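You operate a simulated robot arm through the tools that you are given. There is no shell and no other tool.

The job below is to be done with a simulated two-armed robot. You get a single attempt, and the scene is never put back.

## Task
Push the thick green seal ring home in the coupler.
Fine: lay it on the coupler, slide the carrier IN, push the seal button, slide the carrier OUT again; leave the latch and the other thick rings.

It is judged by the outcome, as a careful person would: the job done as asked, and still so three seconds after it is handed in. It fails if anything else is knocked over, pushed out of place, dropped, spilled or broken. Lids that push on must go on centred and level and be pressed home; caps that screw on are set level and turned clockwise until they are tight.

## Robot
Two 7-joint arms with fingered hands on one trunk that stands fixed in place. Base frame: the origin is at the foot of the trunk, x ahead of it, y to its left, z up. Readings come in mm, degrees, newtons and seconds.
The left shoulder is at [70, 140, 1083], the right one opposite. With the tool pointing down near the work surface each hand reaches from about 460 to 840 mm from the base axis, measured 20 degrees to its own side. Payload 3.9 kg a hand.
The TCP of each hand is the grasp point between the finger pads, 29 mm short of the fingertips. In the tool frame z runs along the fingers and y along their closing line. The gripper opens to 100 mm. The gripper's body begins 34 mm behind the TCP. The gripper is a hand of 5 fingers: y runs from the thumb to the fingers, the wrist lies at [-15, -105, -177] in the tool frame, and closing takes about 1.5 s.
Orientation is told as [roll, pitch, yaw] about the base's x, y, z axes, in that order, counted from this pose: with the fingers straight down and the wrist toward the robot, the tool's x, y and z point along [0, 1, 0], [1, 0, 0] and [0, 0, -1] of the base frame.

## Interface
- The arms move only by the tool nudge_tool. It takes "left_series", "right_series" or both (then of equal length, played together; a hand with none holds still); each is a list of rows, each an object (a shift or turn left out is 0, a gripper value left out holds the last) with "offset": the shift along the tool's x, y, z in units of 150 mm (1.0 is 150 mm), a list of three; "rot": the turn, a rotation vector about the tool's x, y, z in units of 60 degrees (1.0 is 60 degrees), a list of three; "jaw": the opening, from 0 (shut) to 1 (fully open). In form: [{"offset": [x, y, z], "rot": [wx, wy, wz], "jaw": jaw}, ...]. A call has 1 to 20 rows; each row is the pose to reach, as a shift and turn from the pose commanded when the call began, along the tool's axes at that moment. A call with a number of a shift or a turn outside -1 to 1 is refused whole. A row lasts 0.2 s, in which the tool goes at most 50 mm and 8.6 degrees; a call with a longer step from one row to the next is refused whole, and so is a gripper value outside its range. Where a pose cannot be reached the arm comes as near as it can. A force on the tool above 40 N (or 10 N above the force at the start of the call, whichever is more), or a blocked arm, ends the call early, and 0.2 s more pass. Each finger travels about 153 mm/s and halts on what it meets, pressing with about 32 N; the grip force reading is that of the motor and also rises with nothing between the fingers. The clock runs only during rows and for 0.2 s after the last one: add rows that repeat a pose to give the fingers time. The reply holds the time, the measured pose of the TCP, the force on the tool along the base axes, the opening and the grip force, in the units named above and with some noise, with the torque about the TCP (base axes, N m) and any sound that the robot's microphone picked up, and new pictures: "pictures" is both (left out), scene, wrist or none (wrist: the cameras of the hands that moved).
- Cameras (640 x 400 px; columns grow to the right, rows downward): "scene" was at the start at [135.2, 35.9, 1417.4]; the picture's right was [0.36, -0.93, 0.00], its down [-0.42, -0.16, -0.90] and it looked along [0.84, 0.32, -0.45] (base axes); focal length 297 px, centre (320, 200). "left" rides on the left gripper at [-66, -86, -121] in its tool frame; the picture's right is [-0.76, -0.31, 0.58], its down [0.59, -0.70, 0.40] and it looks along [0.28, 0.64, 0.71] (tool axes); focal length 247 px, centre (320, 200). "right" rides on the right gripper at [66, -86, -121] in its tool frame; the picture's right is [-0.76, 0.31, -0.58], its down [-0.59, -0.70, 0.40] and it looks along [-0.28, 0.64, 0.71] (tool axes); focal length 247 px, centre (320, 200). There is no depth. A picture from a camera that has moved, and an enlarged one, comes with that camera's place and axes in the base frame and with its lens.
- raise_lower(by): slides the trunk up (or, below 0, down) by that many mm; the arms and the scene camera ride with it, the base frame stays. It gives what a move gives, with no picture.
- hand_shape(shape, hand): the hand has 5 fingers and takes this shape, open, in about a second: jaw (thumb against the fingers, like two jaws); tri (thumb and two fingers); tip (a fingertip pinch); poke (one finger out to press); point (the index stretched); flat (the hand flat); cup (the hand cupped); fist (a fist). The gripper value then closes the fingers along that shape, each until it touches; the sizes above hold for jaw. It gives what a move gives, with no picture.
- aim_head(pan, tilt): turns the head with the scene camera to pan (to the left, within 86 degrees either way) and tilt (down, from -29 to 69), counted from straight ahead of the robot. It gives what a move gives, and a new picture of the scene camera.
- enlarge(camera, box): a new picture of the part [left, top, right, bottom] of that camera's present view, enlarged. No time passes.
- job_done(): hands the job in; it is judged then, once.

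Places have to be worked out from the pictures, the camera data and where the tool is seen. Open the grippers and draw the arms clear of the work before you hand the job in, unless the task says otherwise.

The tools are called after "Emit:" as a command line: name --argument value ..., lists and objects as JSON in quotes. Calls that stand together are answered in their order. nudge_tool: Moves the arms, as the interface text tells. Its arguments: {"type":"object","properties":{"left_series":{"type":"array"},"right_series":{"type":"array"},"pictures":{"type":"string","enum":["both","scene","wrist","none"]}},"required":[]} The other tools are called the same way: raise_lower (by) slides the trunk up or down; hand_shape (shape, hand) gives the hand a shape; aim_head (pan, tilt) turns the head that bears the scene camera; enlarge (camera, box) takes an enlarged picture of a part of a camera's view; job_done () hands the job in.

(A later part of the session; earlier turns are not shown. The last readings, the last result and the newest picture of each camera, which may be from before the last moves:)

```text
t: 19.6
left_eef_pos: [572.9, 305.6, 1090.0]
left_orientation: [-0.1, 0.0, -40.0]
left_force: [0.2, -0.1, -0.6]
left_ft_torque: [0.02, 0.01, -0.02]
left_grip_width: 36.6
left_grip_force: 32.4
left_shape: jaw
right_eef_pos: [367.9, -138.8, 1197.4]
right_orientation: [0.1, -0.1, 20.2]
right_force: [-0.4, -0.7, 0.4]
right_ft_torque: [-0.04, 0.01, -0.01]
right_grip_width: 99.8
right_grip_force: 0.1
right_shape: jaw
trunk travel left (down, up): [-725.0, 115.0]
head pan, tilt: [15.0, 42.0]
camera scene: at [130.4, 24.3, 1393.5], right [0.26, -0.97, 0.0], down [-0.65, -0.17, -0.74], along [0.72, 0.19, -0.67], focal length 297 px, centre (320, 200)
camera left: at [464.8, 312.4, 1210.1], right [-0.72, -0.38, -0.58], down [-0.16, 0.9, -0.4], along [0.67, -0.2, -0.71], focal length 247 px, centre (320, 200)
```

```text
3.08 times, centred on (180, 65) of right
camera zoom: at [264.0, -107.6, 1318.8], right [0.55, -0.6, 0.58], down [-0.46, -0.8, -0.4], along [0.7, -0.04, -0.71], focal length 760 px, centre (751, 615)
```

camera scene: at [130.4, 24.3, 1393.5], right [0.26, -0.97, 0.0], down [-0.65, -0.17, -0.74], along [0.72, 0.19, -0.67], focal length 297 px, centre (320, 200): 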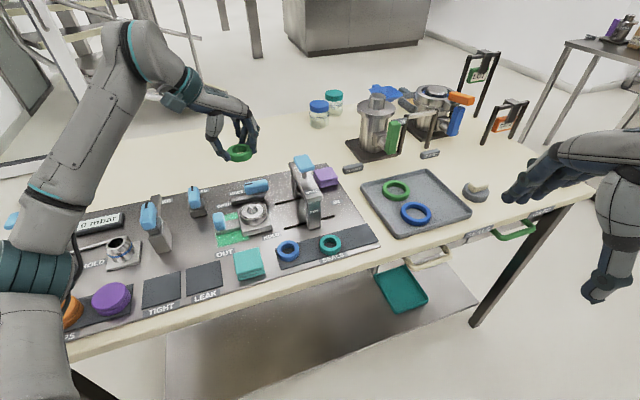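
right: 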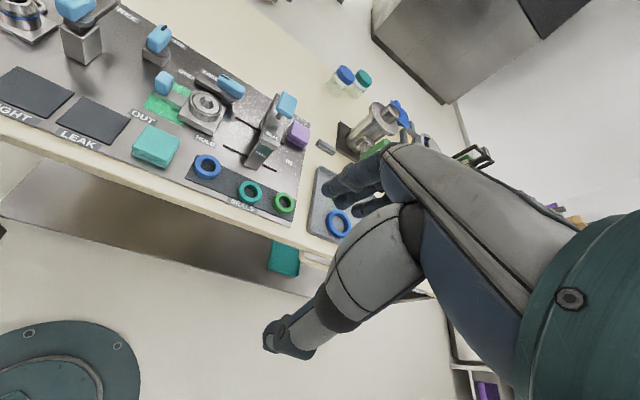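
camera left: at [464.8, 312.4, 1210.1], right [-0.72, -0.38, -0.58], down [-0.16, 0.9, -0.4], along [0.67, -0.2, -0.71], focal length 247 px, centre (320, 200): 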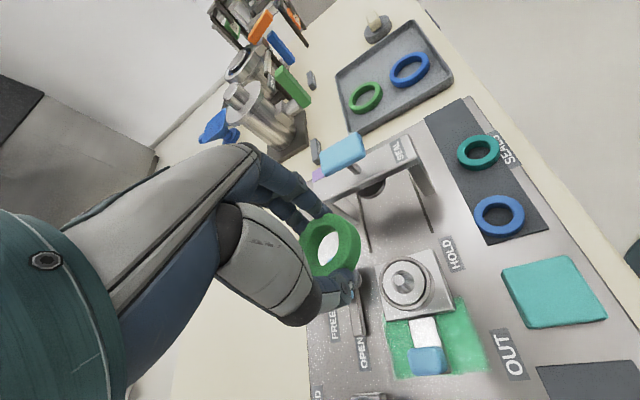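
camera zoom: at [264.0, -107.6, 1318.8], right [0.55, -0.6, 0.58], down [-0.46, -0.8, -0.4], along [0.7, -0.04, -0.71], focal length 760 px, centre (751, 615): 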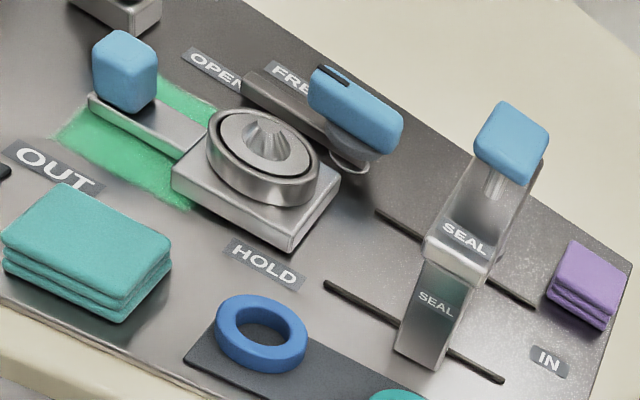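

The coupler rim plane triangulates to [570, 304, 904], with a tapered stud rising to about z 928. The ring centre is almost over it. I'll go down to TCP z ≈ 975, so the ring bottom stays above the stud tip, and re-check alignment.

Emit:
nudge_tool --left_series '[{"offset": [0.001, -0.004, 0.2]}, {"offset": [0.002, -0.008, 0.4]}, {"offset": [0.002, -0.013, 0.6]}, {"offset": [0.002, -0.013, 0.76]}, {"offset": [0.002, -0.013, 0.76]}]' --pictures "none"

Emit:
enlarge --camera "left" --box '[240, 180, 440, 360]'

Emit:
enlarge --camera "scene" --box '[200, 160, 320, 260]'

Emit:
enlarge --camera "right" --box '[100, 0, 240, 100]'

```text
t: 20.8
left_eef_pos: [567.3, 307.4, 976.7]
left_orientation: [0.0, 0.0, -39.9]
left_force: [0.1, 0.1, -0.8]
left_ft_torque: [-0.01, -0.03, 0.0]
left_grip_width: 36.7
left_grip_force: 32.0
left_shape: jaw
right_eef_pos: [366.7, -139.1, 1197.9]
right_orientation: [-0.1, 0.0, 20.3]
right_force: [0.8, 0.2, 0.2]
right_ft_torque: [-0.02, 0.0, -0.01]
right_grip_width: 99.9
right_grip_force: 0.1
right_shape: jaw
trunk travel left (down, up): [-725.0, 115.0]
head pan, tilt: [15.0, 42.0]
```

```text
2.22 times, centred on (340, 270) of left
camera zoom: at [460.8, 313.5, 1097.0], right [-0.72, -0.38, -0.58], down [-0.16, 0.9, -0.4], along [0.67, -0.2, -0.71], focal length 549 px, centre (276, 44)
```

zoom: 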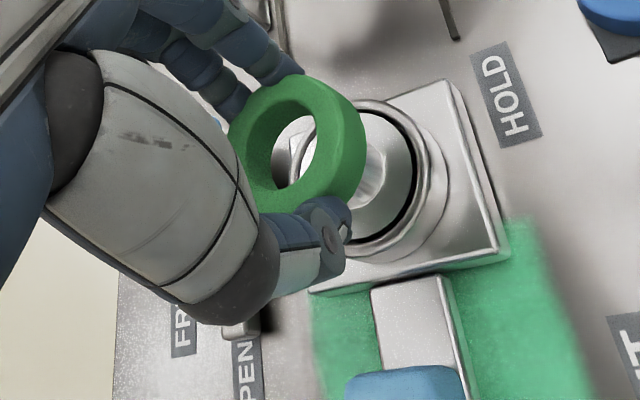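

```text
4.00 times, centred on (260, 210) of scene
camera zoom: at [130.2, 24.6, 1393.5], right [0.26, -0.97, 0.0], down [-0.65, -0.17, -0.74], along [0.72, 0.19, -0.67], focal length 1190 px, centre (560, 160)
```

zoom: 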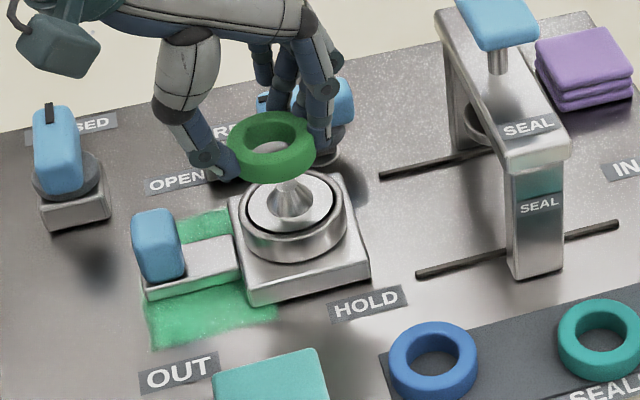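

```text
4.00 times, centred on (170, 50) of right
camera zoom: at [263.8, -107.3, 1318.9], right [0.55, -0.6, 0.58], down [-0.45, -0.8, -0.4], along [0.7, -0.04, -0.71], focal length 988 px, centre (920, 800)
```

zoom: 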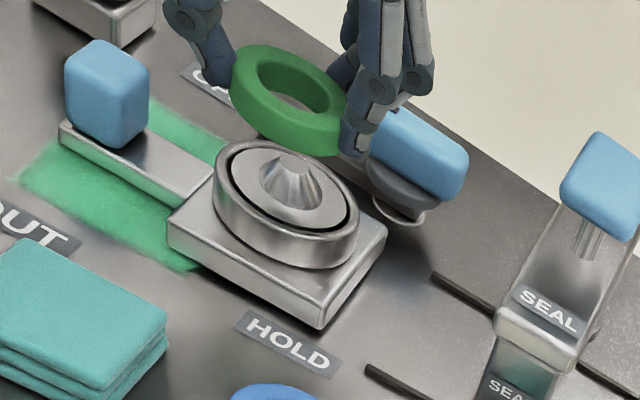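

I'll zoom in tighter on the scene view to compare ring centre and stud centre.

Emit:
enlarge --camera "scene" --box '[235, 180, 300, 240]'

Emit:
enlarge --camera "right" --box '[130, 0, 220, 80]'

```text
6.67 times, centred on (268, 210) of scene
camera zoom: at [130.2, 24.6, 1393.5], right [0.26, -0.97, 0.0], down [-0.65, -0.17, -0.74], along [0.72, 0.19, -0.67], focal length 1983 px, centre (670, 133)
```

zoom: 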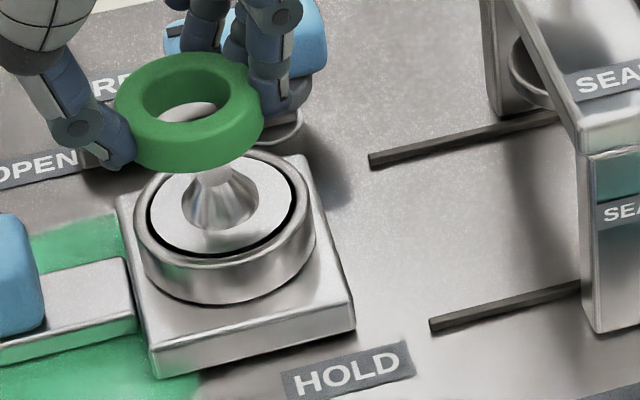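

```text
5.00 times, centred on (175, 40) of right
camera zoom: at [263.8, -107.3, 1318.9], right [0.55, -0.6, 0.58], down [-0.45, -0.8, -0.4], along [0.7, -0.04, -0.71], focal length 1235 px, centre (1045, 1000)
```

zoom: 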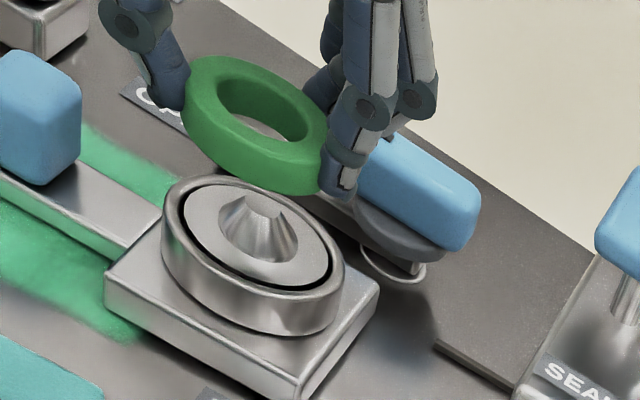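

Three views agree: the ring centre is near [567, 306] and the coupler near [574, 306, 907], so the ring needs to go about +7 mm in x. I'll shift that and go down 15 mm, still above the stud tip, then look again.

Emit:
nudge_tool --left_series '[{"offset": [0.015, 0.018, 0]}, {"offset": [0.03, 0.036, 0.03]}, {"offset": [0.03, 0.036, 0.07]}, {"offset": [0.03, 0.036, 0.1]}, {"offset": [0.03, 0.036, 0.1]}]' --pictures "none"

Emit:
enlarge --camera "left" --box '[260, 180, 420, 320]'

Emit:
enlarge --camera "scene" --box '[220, 180, 300, 240]'

Emit:
enlarge --camera "right" --box '[120, 0, 220, 80]'

```text
t: 22.0
left_eef_pos: [578.4, 307.7, 960.6]
left_orientation: [0.0, 0.1, -40.0]
left_force: [-0.5, -0.3, -0.2]
left_ft_torque: [0.03, 0.0, -0.03]
left_grip_width: 36.4
left_grip_force: 32.3
left_shape: jaw
right_eef_pos: [368.2, -138.5, 1197.7]
right_orientation: [0.0, 0.0, 20.3]
right_force: [0.8, 0.1, 0.4]
right_ft_torque: [0.03, -0.01, 0.01]
right_grip_width: 99.7
right_grip_force: 0.0
right_shape: jaw
trunk travel left (down, up): [-725.0, 115.0]
head pan, tilt: [15.0, 42.0]
```

```text
2.86 times, centred on (340, 250) of left
camera zoom: at [470.0, 313.2, 1082.2], right [-0.72, -0.38, -0.58], down [-0.16, 0.9, -0.4], along [0.67, -0.2, -0.71], focal length 706 px, centre (263, 57)
```

zoom: 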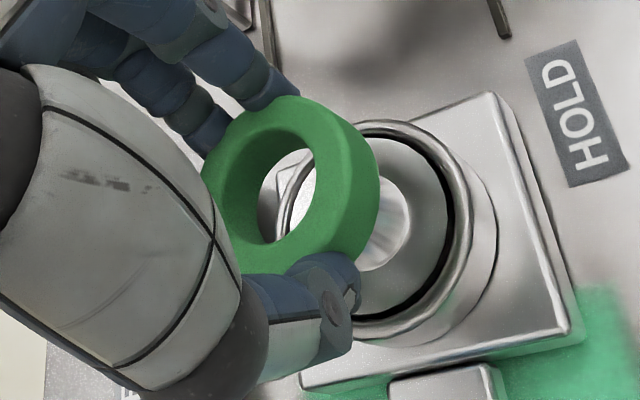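

```text
6.67 times, centred on (260, 210) of scene
camera zoom: at [130.3, 24.9, 1393.5], right [0.26, -0.97, 0.0], down [-0.65, -0.17, -0.74], along [0.72, 0.19, -0.67], focal length 1983 px, centre (720, 133)
```

zoom: 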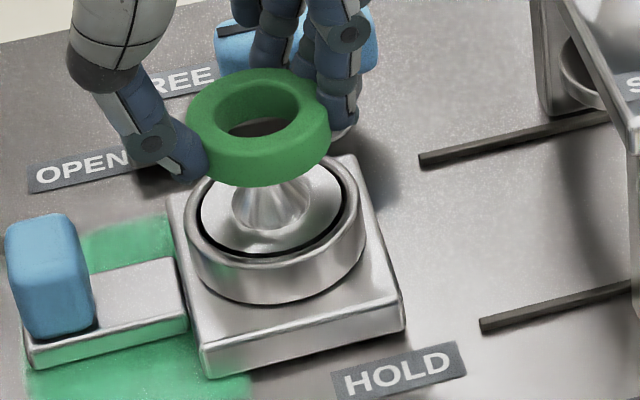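

```text
5.00 times, centred on (170, 40) of right
camera zoom: at [263.8, -107.1, 1318.9], right [0.55, -0.6, 0.58], down [-0.45, -0.8, -0.4], along [0.7, -0.04, -0.71], focal length 1235 px, centre (1070, 1000)
```

zoom: 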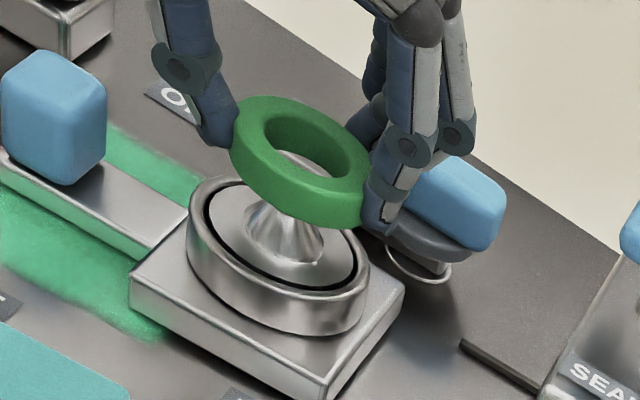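

The ring now sits nearly over the stud; averaging the three views, it's about 2–3 mm too far in +x. I'll trim that and lower another 15 mm so the stud tip enters the hole, watching the force.

Emit:
nudge_tool --left_series '[{"offset": [-0.011, -0.013, 0]}, {"offset": [-0.011, -0.013, 0.025]}, {"offset": [-0.011, -0.013, 0.05]}, {"offset": [-0.011, -0.013, 0.075]}, {"offset": [-0.011, -0.013, 0.1]}, {"offset": [-0.011, -0.013, 0.1]}]' --pictures "none"

Emit:
enlarge --camera "left" --box '[260, 180, 420, 320]'

Emit:
enlarge --camera "scene" --box '[220, 180, 300, 240]'

Emit:
enlarge --camera "right" --box '[120, 0, 220, 80]'

```text
t: 23.4
left_eef_pos: [575.7, 306.5, 946.0]
left_orientation: [0.0, 0.1, -40.1]
left_force: [0.2, 0.2, -0.7]
left_ft_torque: [0.01, 0.01, 0.0]
left_grip_width: 36.4
left_grip_force: 31.4
left_shape: jaw
right_eef_pos: [366.3, -139.0, 1197.4]
right_orientation: [0.0, 0.1, 20.2]
right_force: [-0.3, 0.3, 0.2]
right_ft_torque: [-0.02, 0.0, 0.05]
right_grip_width: 99.9
right_grip_force: 0.1
right_shape: jaw
trunk travel left (down, up): [-725.0, 115.0]
head pan, tilt: [15.0, 42.0]
```

```text
2.86 times, centred on (340, 250) of left
camera zoom: at [468.0, 312.7, 1066.7], right [-0.72, -0.38, -0.58], down [-0.16, 0.9, -0.4], along [0.67, -0.2, -0.71], focal length 706 px, centre (263, 57)
```

zoom: 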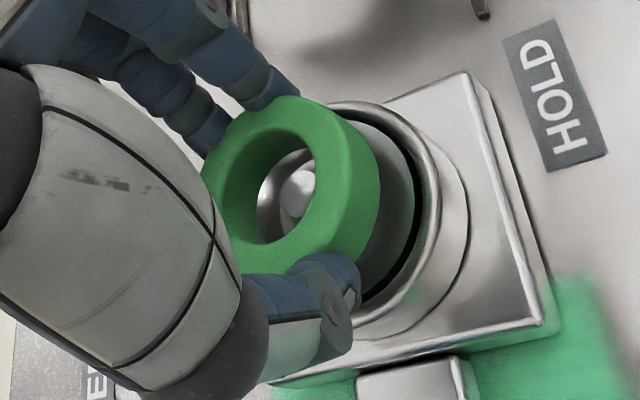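

```text
6.67 times, centred on (260, 210) of scene
camera zoom: at [130.3, 24.8, 1393.5], right [0.26, -0.97, 0.0], down [-0.65, -0.17, -0.74], along [0.72, 0.19, -0.67], focal length 1983 px, centre (720, 133)
```

zoom: 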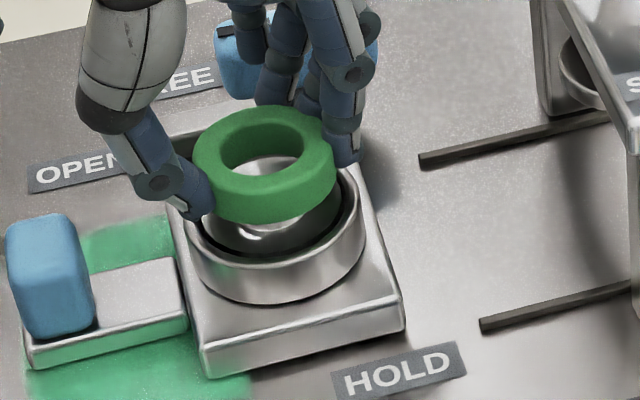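

```text
5.00 times, centred on (170, 40) of right
camera zoom: at [263.9, -107.1, 1318.9], right [0.55, -0.6, 0.58], down [-0.46, -0.8, -0.4], along [0.7, -0.04, -0.71], focal length 1235 px, centre (1070, 1000)
```

zoom: 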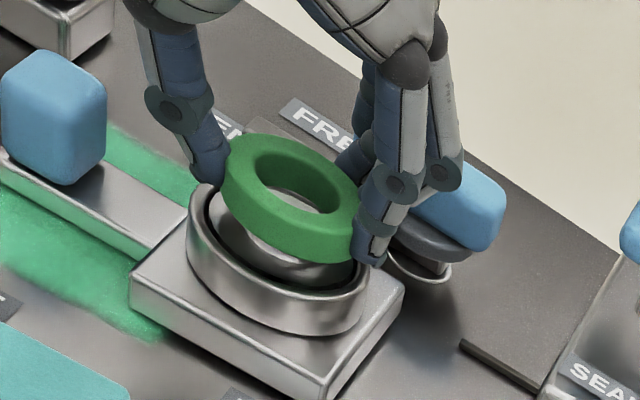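

The stud tip is visible inside the ring's hole in the left view and the offsets average out to near zero. I'll lower further in small steps, checking the force.

Emit:
nudge_tool --left_series '[{"offset": [0, 0, 0.015]}, {"offset": [0, 0, 0.03]}, {"offset": [0, 0, 0.04]}, {"offset": [0, 0, 0.04]}]' --pictures "none"

Emit:
enlarge --camera "left" --box '[260, 180, 420, 320]'

Emit:
enlarge --camera "scene" --box '[220, 180, 300, 240]'

Emit:
enlarge --camera "right" --box '[120, 0, 220, 80]'

```text
t: 24.4
left_eef_pos: [574.2, 305.8, 940.6]
left_orientation: [0.0, -0.1, -39.8]
left_force: [-1.1, 0.9, 5.0]
left_ft_torque: [0.05, 0.07, -0.01]
left_grip_width: 36.9
left_grip_force: 31.9
left_shape: jaw
right_eef_pos: [366.3, -139.7, 1196.8]
right_orientation: [0.0, 0.0, 20.3]
right_force: [0.4, 0.5, -0.1]
right_ft_torque: [-0.04, 0.02, 0.0]
right_grip_width: 99.8
right_grip_force: 0.0
right_shape: jaw
trunk travel left (down, up): [-725.0, 115.0]
head pan, tilt: [15.0, 42.0]
```

```text
2.86 times, centred on (340, 250) of left
camera zoom: at [466.7, 311.9, 1061.6], right [-0.72, -0.38, -0.58], down [-0.16, 0.9, -0.4], along [0.67, -0.19, -0.71], focal length 706 px, centre (263, 57)
```

zoom: 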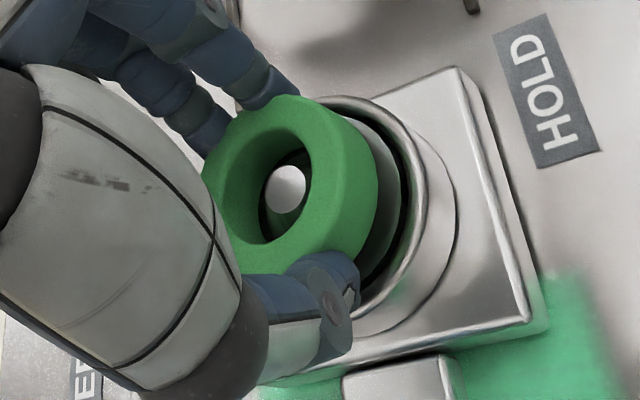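

```text
6.67 times, centred on (260, 210) of scene
camera zoom: at [129.3, 24.6, 1393.6], right [0.26, -0.97, 0.0], down [-0.65, -0.17, -0.74], along [0.72, 0.19, -0.67], focal length 1983 px, centre (720, 133)
```

zoom: 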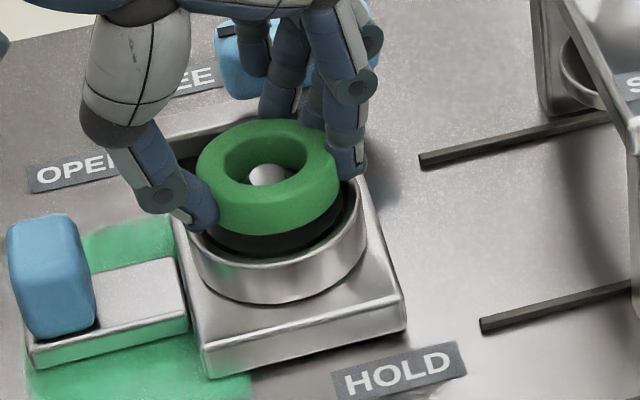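

```text
5.00 times, centred on (170, 40) of right
camera zoom: at [263.0, -107.4, 1319.1], right [0.55, -0.6, 0.58], down [-0.45, -0.8, -0.4], along [0.7, -0.04, -0.71], focal length 1235 px, centre (1070, 1000)
```

zoom: 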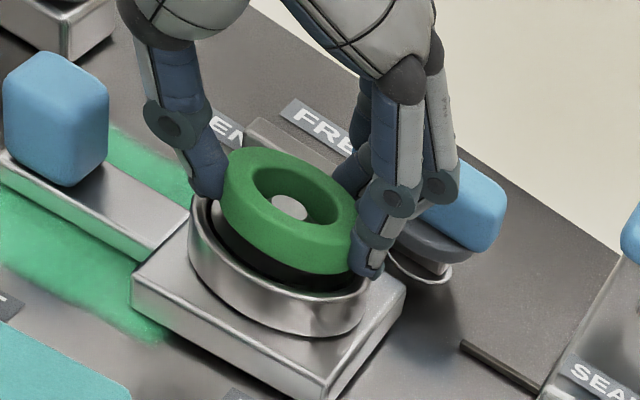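

The stud is inside the hole and 5 N of contact has begun, with a slight side push toward -x/+y. I'll follow that by about 1 mm and lower 3 mm more to seat it lightly.

Emit:
nudge_tool --left_series '[{"offset": [0, -0.008, 0.005]}, {"offset": [0, -0.008, 0.012]}, {"offset": [0, -0.008, 0.02]}, {"offset": [0, -0.008, 0.02]}]' --pictures "none"

Emit:
enlarge --camera "left" --box '[260, 180, 420, 320]'

Emit:
enlarge --camera "scene" --box '[220, 180, 300, 240]'

Emit:
enlarge --camera "right" --box '[120, 0, 220, 80]'

```text
t: 25.4
left_eef_pos: [573.9, 305.4, 938.5]
left_orientation: [0.1, 0.0, -40.0]
left_force: [-0.5, -2.3, 10.0]
left_ft_torque: [-0.13, -0.03, 0.0]
left_grip_width: 37.0
left_grip_force: 31.9
left_shape: jaw
right_eef_pos: [366.3, -140.5, 1196.9]
right_orientation: [0.0, -0.1, 20.3]
right_force: [0.2, -0.1, 1.0]
right_ft_torque: [0.0, 0.01, -0.05]
right_grip_width: 100.0
right_grip_force: 0.0
right_shape: jaw
trunk travel left (down, up): [-725.0, 115.0]
head pan, tilt: [15.0, 42.0]
```

```text
2.86 times, centred on (340, 250) of left
camera zoom: at [465.6, 312.6, 1059.5], right [-0.72, -0.38, -0.58], down [-0.16, 0.9, -0.4], along [0.68, -0.2, -0.71], focal length 706 px, centre (263, 57)
```

zoom: 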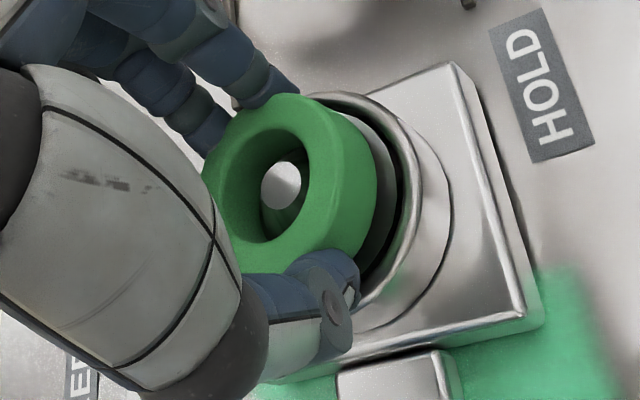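

```text
6.67 times, centred on (260, 210) of scene
camera zoom: at [128.4, 23.7, 1393.7], right [0.26, -0.97, 0.0], down [-0.65, -0.17, -0.74], along [0.72, 0.19, -0.67], focal length 1983 px, centre (720, 133)
```

zoom: 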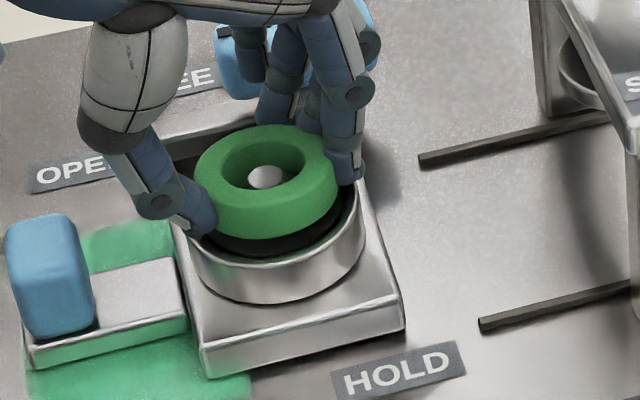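

```text
5.00 times, centred on (170, 40) of right
camera zoom: at [262.1, -108.2, 1319.2], right [0.55, -0.6, 0.58], down [-0.45, -0.8, -0.4], along [0.7, -0.04, -0.71], focal length 1235 px, centre (1070, 1000)
```

zoom: 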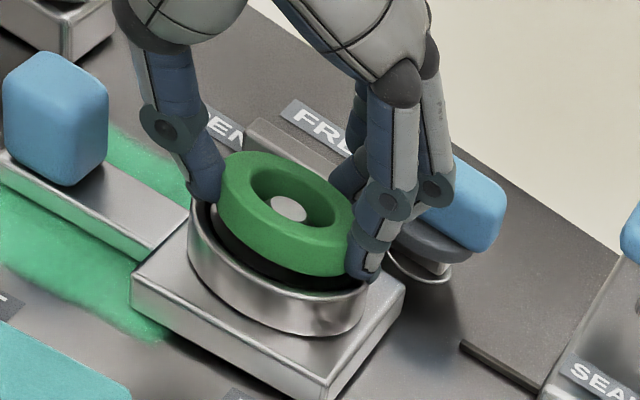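

The ring now rests on the stud with about 10 N and the stud is centred in the hole. I'll ease the preload by 1 mm and open gently to leave the ring on the coupler.

Emit:
nudge_tool --left_series '[{"offset": [-0.003, 0.002, 0.014]}, {"offset": [-0.003, 0.002, 0.014], "jaw": 0.4}, {"offset": [-0.003, 0.002, 0.014], "jaw": 0.46}, {"offset": [-0.003, 0.002, 0.012], "jaw": 0.52}, {"offset": [-0.003, 0.002, 0.01], "jaw": 0.58}, {"offset": [-0.003, 0.002, 0.01], "jaw": 0.62}, {"offset": [-0.003, 0.002, 0.01], "jaw": 0.62}]' --pictures "none"

Emit:
enlarge --camera "left" --box '[260, 180, 420, 320]'

Emit:
enlarge --camera "scene" --box '[220, 180, 300, 240]'

Emit:
enlarge --camera "right" --box '[120, 0, 220, 80]'

```text
t: 27.0
left_eef_pos: [572.9, 306.4, 934.1]
left_orientation: [0.0, 0.3, -39.9]
left_force: [0.3, 0.8, 0.4]
left_ft_torque: [-0.09, -0.07, 0.07]
left_grip_width: 62.3
left_grip_force: 0.0
left_shape: jaw
right_eef_pos: [365.3, -139.8, 1197.4]
right_orientation: [0.0, -0.1, 20.4]
right_force: [-0.4, -0.1, 0.8]
right_ft_torque: [0.02, 0.0, 0.01]
right_grip_width: 99.8
right_grip_force: 0.0
right_shape: jaw
trunk travel left (down, up): [-725.0, 115.0]
head pan, tilt: [15.0, 42.0]
```

```text
2.86 times, centred on (340, 250) of left
camera zoom: at [465.8, 312.3, 1055.0], right [-0.72, -0.38, -0.57], down [-0.16, 0.9, -0.4], along [0.67, -0.19, -0.72], focal length 706 px, centre (263, 57)
```

zoom: 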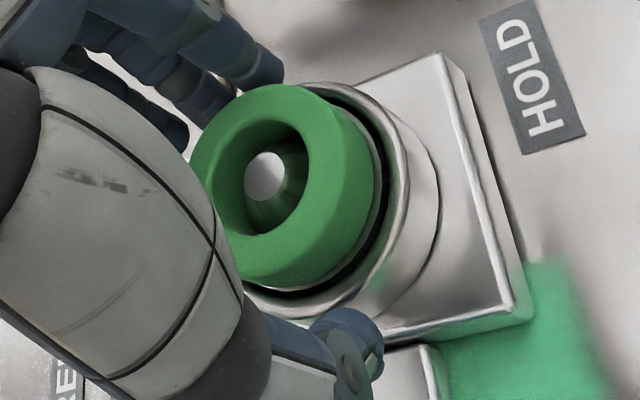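

```text
6.67 times, centred on (260, 210) of scene
camera zoom: at [129.1, 23.3, 1393.5], right [0.26, -0.97, 0.0], down [-0.65, -0.17, -0.74], along [0.72, 0.19, -0.67], focal length 1983 px, centre (720, 133)
```

zoom: 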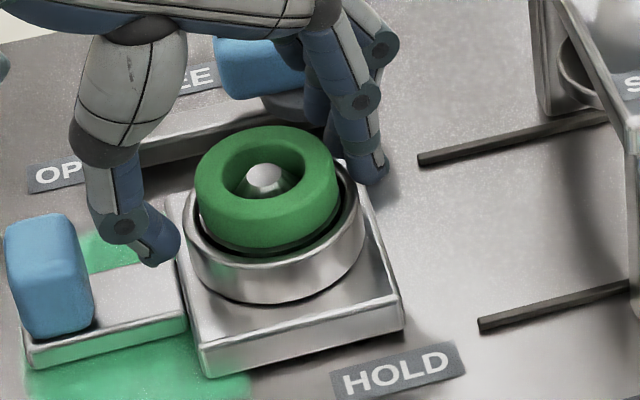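

```text
5.00 times, centred on (170, 40) of right
camera zoom: at [262.7, -108.5, 1318.9], right [0.55, -0.6, 0.58], down [-0.45, -0.8, -0.4], along [0.7, -0.04, -0.71], focal length 1235 px, centre (1070, 1000)
```

zoom: 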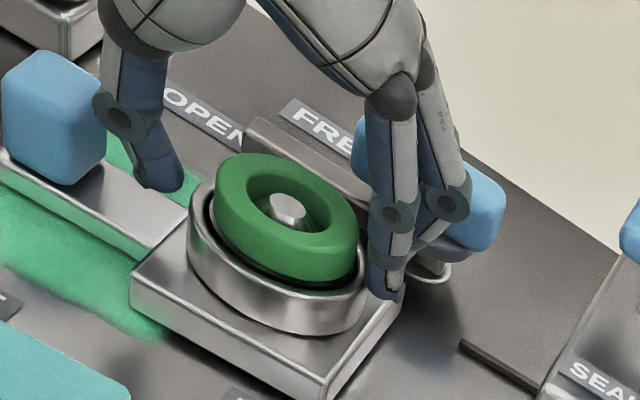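

The ring is laid on the coupler, level and around the stud. I'll open a touch more and raise the hand straight up clear of it.

Emit:
nudge_tool --left_series '[{"jaw": 0.68}, {"offset": [0, 0, -0.04], "jaw": 0.7}, {"offset": [0, 0, -0.12], "jaw": 0.7}, {"offset": [0, 0, -0.25], "jaw": 0.7}, {"offset": [0, 0, -0.45], "jaw": 0.7}, {"offset": [0, 0, -0.6], "jaw": 0.7}]' --pictures "both"

Emit:
enlarge --camera "scene" --box '[200, 170, 320, 260]'

Emit:
enlarge --camera "right" --box '[80, 0, 280, 130]'

```text
t: 28.4
left_eef_pos: [573.6, 306.2, 1024.9]
left_orientation: [-0.1, 0.0, -40.1]
left_force: [-0.2, 0.2, 0.6]
left_ft_torque: [0.0, 0.01, 0.0]
left_grip_width: 69.5
left_grip_force: 0.0
left_shape: jaw
right_eef_pos: [365.5, -138.6, 1196.8]
right_orientation: [0.0, 0.0, 20.3]
right_force: [0.3, -0.3, 0.3]
right_ft_torque: [0.0, 0.0, 0.01]
right_grip_width: 99.6
right_grip_force: 0.0
right_shape: jaw
trunk travel left (down, up): [-725.0, 115.0]
head pan, tilt: [15.0, 42.0]
camera scene: at [130.1, 24.5, 1393.5], right [0.26, -0.97, 0.0], down [-0.65, -0.17, -0.74], along [0.72, 0.19, -0.67], focal length 297 px, centre (320, 200)
camera left: at [466.1, 313.3, 1145.9], right [-0.72, -0.38, -0.58], down [-0.16, 0.9, -0.4], along [0.67, -0.19, -0.71], focal length 247 px, centre (320, 200)
```

scene: 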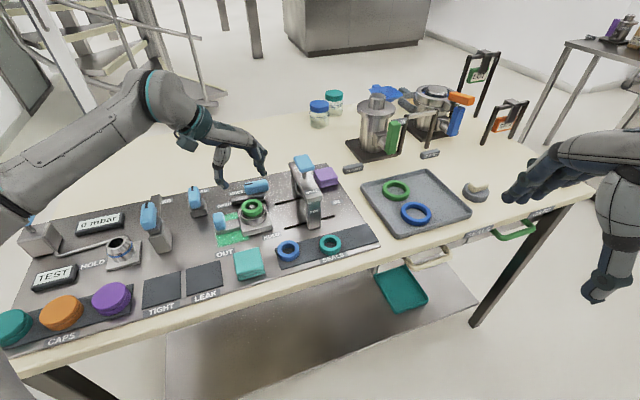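
left: 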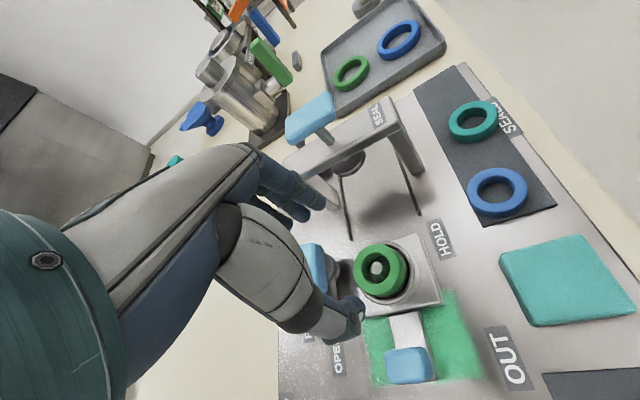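

```text
4.44 times, centred on (260, 215) of scene
camera zoom: at [130.1, 24.5, 1393.5], right [0.26, -0.97, 0.0], down [-0.65, -0.17, -0.74], along [0.72, 0.19, -0.67], focal length 1322 px, centre (587, 133)
```

zoom: 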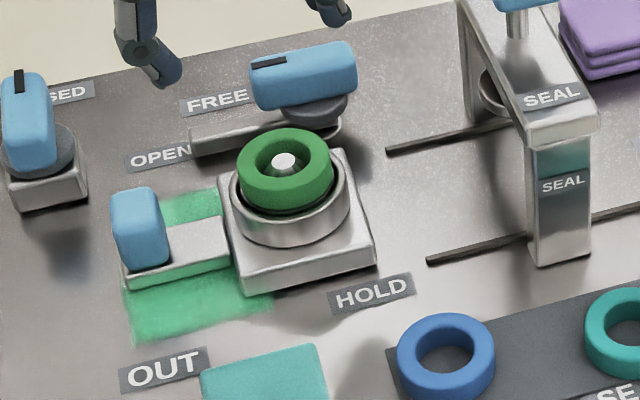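

```text
3.08 times, centred on (180, 65) of right
camera zoom: at [263.7, -107.5, 1318.9], right [0.55, -0.6, 0.58], down [-0.45, -0.8, -0.4], along [0.7, -0.04, -0.71], focal length 760 px, centre (751, 615)
```

zoom: 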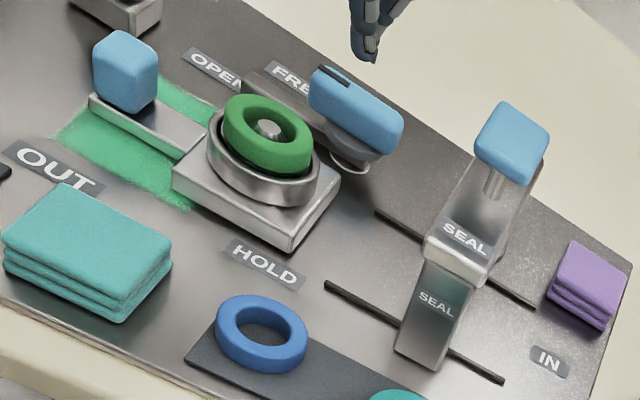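

The ring lies in the cup mouth around the stud. Next is the carrier knob, at about [528, 369, 902]. I'll move above it, turn to yaw ≈ -57 so the closing line matches the slide direction, and narrow the opening.

Emit:
nudge_tool --left_series '[{"offset": [0.03, -0.12, 0], "rot": [0, 0, 0.07], "jaw": 0.6}, {"offset": [0.06, -0.25, 0.05], "rot": [0, 0, 0.14], "jaw": 0.5}, {"offset": [0.09, -0.38, 0.12], "rot": [0, 0, 0.21], "jaw": 0.5}, {"offset": [0.124, -0.501, 0.2], "rot": [0, 0, 0.283], "jaw": 0.5}, {"offset": [0.124, -0.501, 0.2], "rot": [0, 0, 0.283], "jaw": 0.5}]' --pictures "both"

Emit:
enlarge --camera "left" --box '[240, 160, 440, 340]'

Emit:
enlarge --camera "right" --box '[60, 0, 260, 130]'

```text
t: 29.6
left_eef_pos: [530.6, 370.5, 994.6]
left_orientation: [0.0, 0.0, -57.0]
left_force: [0.4, 0.1, 0.5]
left_ft_torque: [-0.02, -0.01, 0.01]
left_grip_width: 50.3
left_grip_force: 0.0
left_shape: jaw
right_eef_pos: [367.0, -138.9, 1197.1]
right_orientation: [0.1, 0.0, 20.2]
right_force: [-0.6, -0.5, -0.4]
right_ft_torque: [0.03, 0.01, -0.01]
right_grip_width: 99.9
right_grip_force: 0.1
right_shape: jaw
trunk travel left (down, up): [-725.0, 115.0]
head pan, tilt: [15.0, 42.0]
camera scene: at [130.4, 24.4, 1393.5], right [0.26, -0.97, 0.0], down [-0.65, -0.17, -0.74], along [0.72, 0.19, -0.67], focal length 297 px, centre (320, 200)
camera left: at [427.0, 407.7, 1115.2], right [-0.8, -0.16, -0.58], down [0.11, 0.91, -0.4], along [0.59, -0.38, -0.71], focal length 247 px, centre (320, 200)
```

scene: 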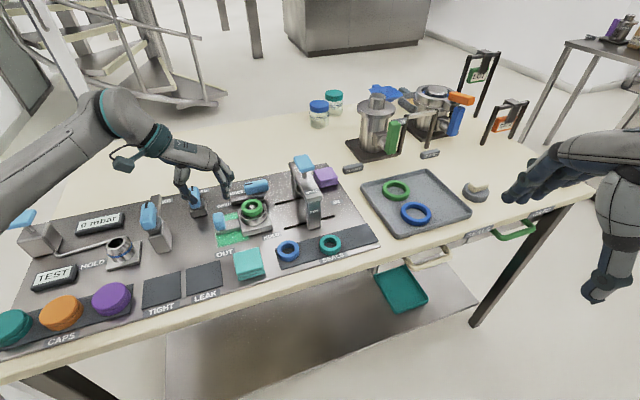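
left: 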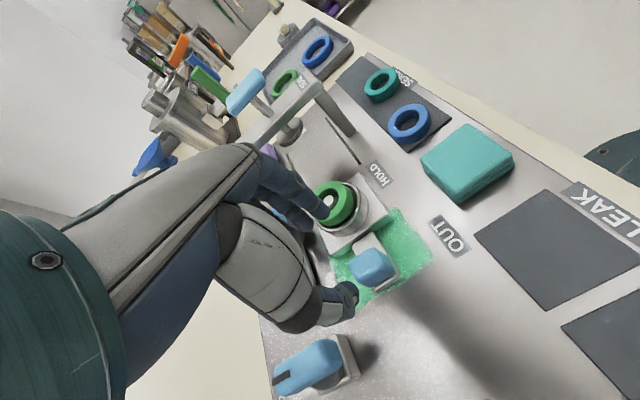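

```text
2.22 times, centred on (340, 250) of left
camera zoom: at [427.0, 407.7, 1115.2], right [-0.8, -0.16, -0.58], down [0.11, 0.91, -0.4], along [0.59, -0.38, -0.71], focal length 549 px, centre (276, 89)
```

zoom: 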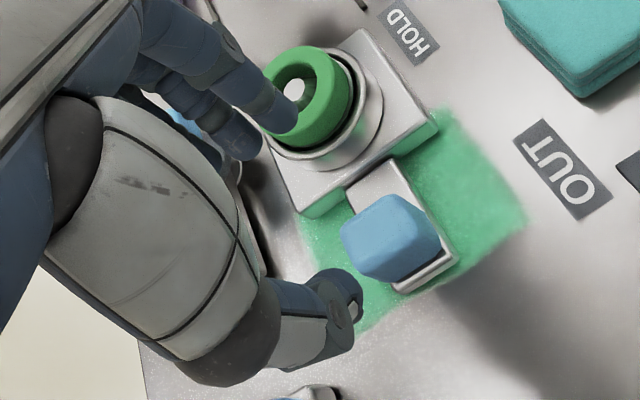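

```text
3.08 times, centred on (160, 65) of right
camera zoom: at [264.0, -107.6, 1318.8], right [0.55, -0.6, 0.58], down [-0.46, -0.8, -0.4], along [0.7, -0.04, -0.71], focal length 760 px, centre (812, 615)
```

zoom: 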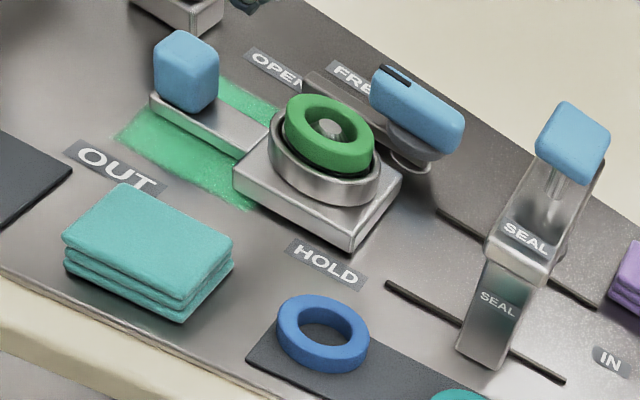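

The knob centre is confirmed at [528.3, 368.8]. I'll trim slightly away from the cup and go down with the 50 mm opening straddling the knob, pausing at z ≈ 936.

Emit:
nudge_tool --left_series '[{"offset": [-0.019, -0.012, 0.1]}, {"offset": [-0.019, -0.012, 0.2]}, {"offset": [-0.019, -0.012, 0.3]}, {"offset": [-0.019, -0.012, 0.39]}, {"offset": [-0.019, -0.012, 0.39]}]' --pictures "none"

Emit:
enlarge --camera "left" --box '[240, 160, 440, 340]'

Emit:
enlarge --camera "scene" --box '[170, 160, 290, 250]'

Emit:
enlarge --camera "right" --box '[80, 0, 200, 80]'

```text
t: 30.8
left_eef_pos: [526.0, 368.5, 936.9]
left_orientation: [0.1, 0.0, -57.0]
left_force: [0.0, 0.9, 0.1]
left_ft_torque: [0.02, 0.0, 0.02]
left_grip_width: 50.3
left_grip_force: 0.1
left_shape: jaw
right_eef_pos: [366.4, -138.7, 1197.3]
right_orientation: [0.0, 0.0, 20.3]
right_force: [-0.4, -0.6, -0.2]
right_ft_torque: [-0.02, -0.01, -0.03]
right_grip_width: 99.8
right_grip_force: 0.0
right_shape: jaw
trunk travel left (down, up): [-725.0, 115.0]
head pan, tilt: [15.0, 42.0]
```

```text
2.22 times, centred on (340, 250) of left
camera zoom: at [423.6, 406.3, 1057.7], right [-0.8, -0.16, -0.58], down [0.11, 0.91, -0.4], along [0.59, -0.38, -0.71], focal length 549 px, centre (276, 89)
```

zoom: 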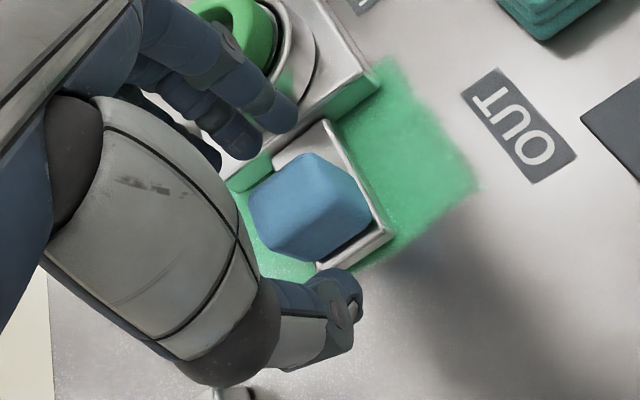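

```text
4.44 times, centred on (230, 205) of scene
camera zoom: at [130.2, 24.7, 1393.5], right [0.26, -0.97, 0.0], down [-0.65, -0.17, -0.74], along [0.72, 0.19, -0.67], focal length 1322 px, centre (720, 178)
```

zoom: 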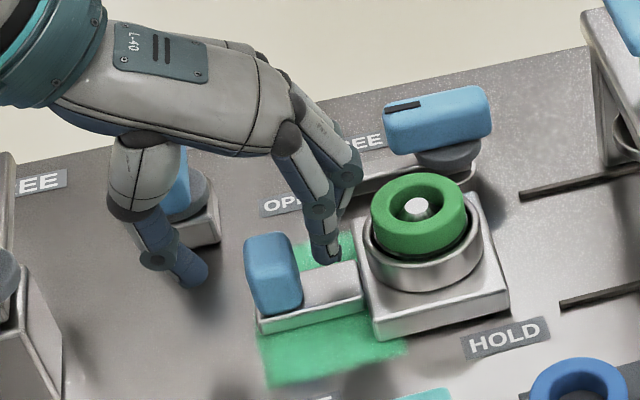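

```text
5.00 times, centred on (140, 40) of right
camera zoom: at [263.8, -107.3, 1318.9], right [0.55, -0.6, 0.58], down [-0.45, -0.8, -0.4], along [0.7, -0.04, -0.71], focal length 1235 px, centre (1220, 1000)
```

zoom: 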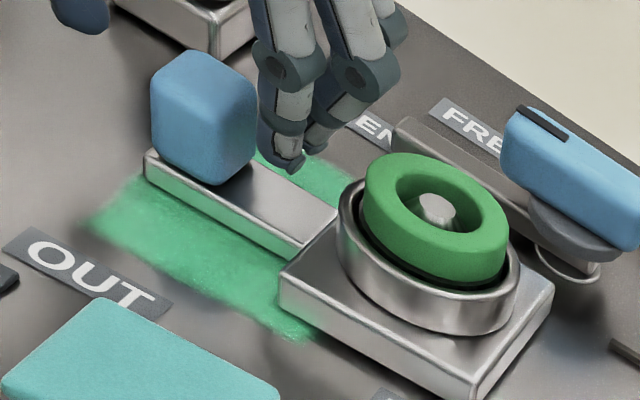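

The knob is between thumb and fingers, with the fingertips still above its handle bar. I'll go down another 14 mm and close on the knob.

Emit:
nudge_tool --left_series '[{"offset": [0, 0.01, 0.03]}, {"offset": [0, 0.01, 0.06]}, {"offset": [0, 0.01, 0.09]}, {"offset": [0, 0.01, 0.09]}]' --pictures "none"

Emit:
enlarge --camera "scene" --box '[170, 160, 290, 250]'

Emit:
enlarge --camera "right" --box '[80, 0, 200, 80]'

```text
t: 31.8
left_eef_pos: [526.1, 368.2, 921.8]
left_orientation: [0.0, -0.1, -57.0]
left_force: [0.7, -1.0, -0.7]
left_ft_torque: [0.0, -0.01, -0.01]
left_grip_width: 50.5
left_grip_force: 0.0
left_shape: jaw
right_eef_pos: [367.4, -140.0, 1198.2]
right_orientation: [0.0, 0.0, 20.4]
right_force: [0.2, 0.0, 0.2]
right_ft_torque: [-0.02, 0.02, 0.01]
right_grip_width: 99.8
right_grip_force: 0.0
right_shape: jaw
trunk travel left (down, up): [-725.0, 115.0]
head pan, tilt: [15.0, 42.0]
```

```text
4.44 times, centred on (230, 205) of scene
camera zoom: at [130.2, 24.8, 1393.5], right [0.26, -0.97, 0.0], down [-0.65, -0.17, -0.74], along [0.72, 0.19, -0.67], focal length 1322 px, centre (720, 178)
```

zoom: 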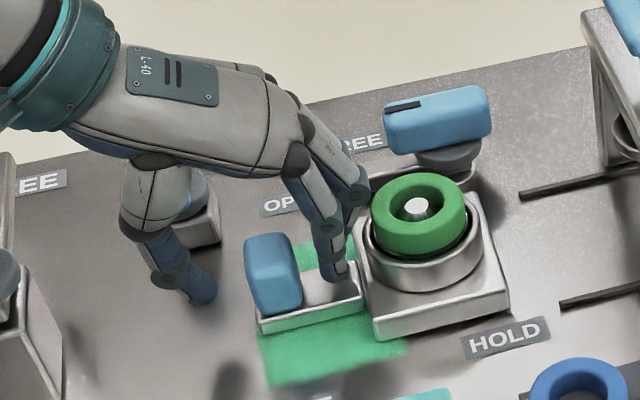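

```text
5.00 times, centred on (140, 40) of right
camera zoom: at [263.8, -107.2, 1318.9], right [0.55, -0.6, 0.58], down [-0.45, -0.8, -0.4], along [0.7, -0.04, -0.71], focal length 1235 px, centre (1220, 1000)
```

zoom: 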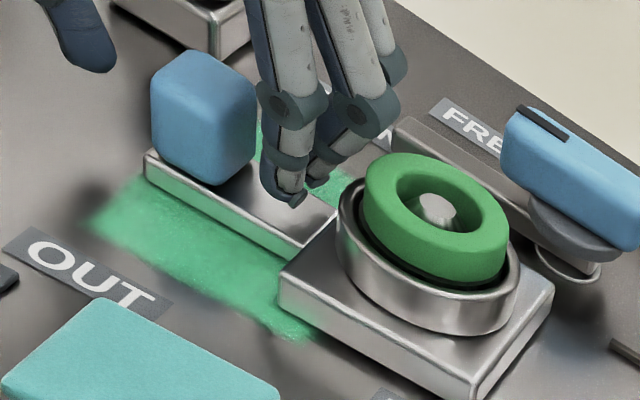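

Both digits straddle the knob with no contact. Closing on it now.

Emit:
nudge_tool --left_series '[{"jaw": 0.42}, {"jaw": 0.34}, {"jaw": 0.26}, {"jaw": 0.18}, {"jaw": 0.12}, {"jaw": 0.12}, {"jaw": 0.12}]' --pictures "none"

Emit:
enlarge --camera "scene" --box '[170, 160, 290, 250]'

Emit:
enlarge --camera "right" --box '[80, 0, 200, 80]'

Emit:
enlarge --camera "left" --box '[240, 160, 440, 340]'

```text
t: 33.4
left_eef_pos: [525.4, 367.4, 921.8]
left_orientation: [0.0, 0.1, -56.9]
left_force: [1.0, -0.8, 0.1]
left_ft_torque: [-0.03, 0.0, 0.05]
left_grip_width: 17.4
left_grip_force: 32.2
left_shape: jaw
right_eef_pos: [367.5, -139.8, 1197.5]
right_orientation: [0.0, -0.1, 20.3]
right_force: [0.4, -0.1, 0.1]
right_ft_torque: [0.0, 0.01, -0.02]
right_grip_width: 99.6
right_grip_force: 0.1
right_shape: jaw
trunk travel left (down, up): [-725.0, 115.0]
head pan, tilt: [15.0, 42.0]
```

```text
4.44 times, centred on (230, 205) of scene
camera zoom: at [130.3, 24.7, 1393.5], right [0.26, -0.97, 0.0], down [-0.65, -0.17, -0.74], along [0.72, 0.19, -0.67], focal length 1322 px, centre (720, 178)
```

zoom: 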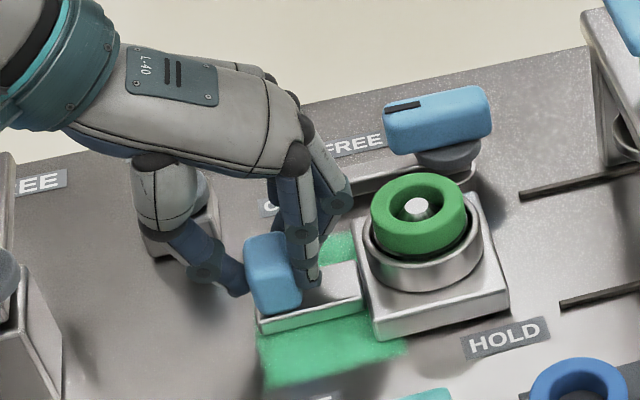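

```text
5.00 times, centred on (140, 40) of right
camera zoom: at [263.9, -107.3, 1318.9], right [0.55, -0.6, 0.58], down [-0.45, -0.8, -0.4], along [0.7, -0.04, -0.71], focal length 1235 px, centre (1220, 1000)
```

zoom: 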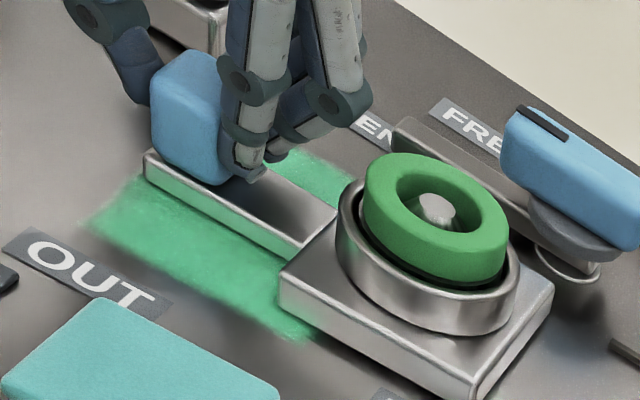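

```text
2.22 times, centred on (340, 250) of left
camera zoom: at [424.5, 405.3, 1044.0], right [-0.8, -0.16, -0.58], down [0.11, 0.91, -0.4], along [0.59, -0.38, -0.71], focal length 549 px, centre (276, 89)
```

zoom: 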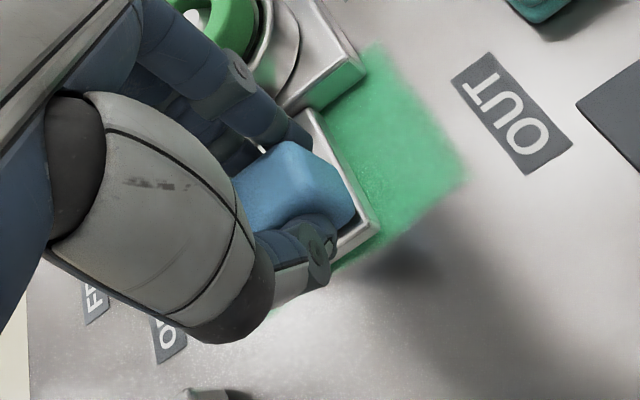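

The knob is firmly gripped with 32 N. I'll begin sliding the carrier toward IN along tool +y, slowly, 45 mm first, watching side forces.

Emit:
nudge_tool --left_series '[{"offset": [0, 0.03, 0]}, {"offset": [0, 0.08, 0]}, {"offset": [0, 0.13, 0]}, {"offset": [0, 0.18, 0]}, {"offset": [0, 0.23, 0]}, {"offset": [0, 0.28, 0]}, {"offset": [0, 0.3, 0]}]' --pictures "none"

Emit:
enlarge --camera "scene" --box '[180, 150, 330, 260]'

Emit:
enlarge --camera "right" --box '[80, 0, 280, 130]'

```text
t: 35.0
left_eef_pos: [551.6, 331.1, 923.7]
left_orientation: [0.0, 0.0, -57.0]
left_force: [4.6, 2.6, 0.6]
left_ft_torque: [0.05, -0.07, 0.03]
left_grip_width: 17.3
left_grip_force: 31.8
left_shape: jaw
right_eef_pos: [367.1, -137.8, 1199.1]
right_orientation: [0.0, -0.1, 20.3]
right_force: [0.5, 0.4, -0.3]
right_ft_torque: [-0.02, -0.02, 0.01]
right_grip_width: 99.7
right_grip_force: 0.0
right_shape: jaw
trunk travel left (down, up): [-725.0, 115.0]
head pan, tilt: [15.0, 42.0]
```

```text
3.64 times, centred on (255, 205) of scene
camera zoom: at [131.1, 25.5, 1393.4], right [0.26, -0.97, 0.0], down [-0.65, -0.17, -0.74], along [0.72, 0.19, -0.67], focal length 1081 px, centre (556, 182)
```

zoom: 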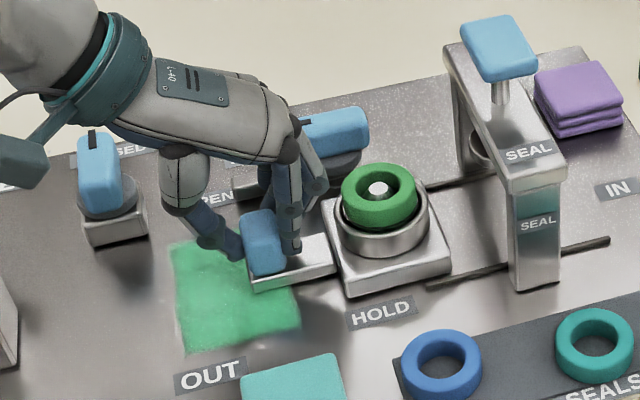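

```text
3.08 times, centred on (180, 65) of right
camera zoom: at [264.6, -106.5, 1318.8], right [0.55, -0.6, 0.58], down [-0.46, -0.8, -0.4], along [0.7, -0.04, -0.71], focal length 760 px, centre (751, 615)
```

zoom: 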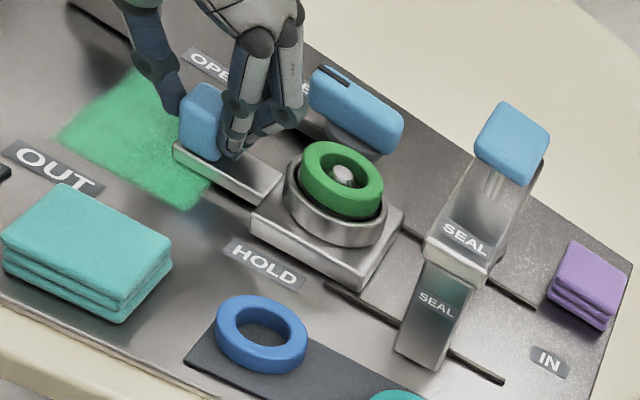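

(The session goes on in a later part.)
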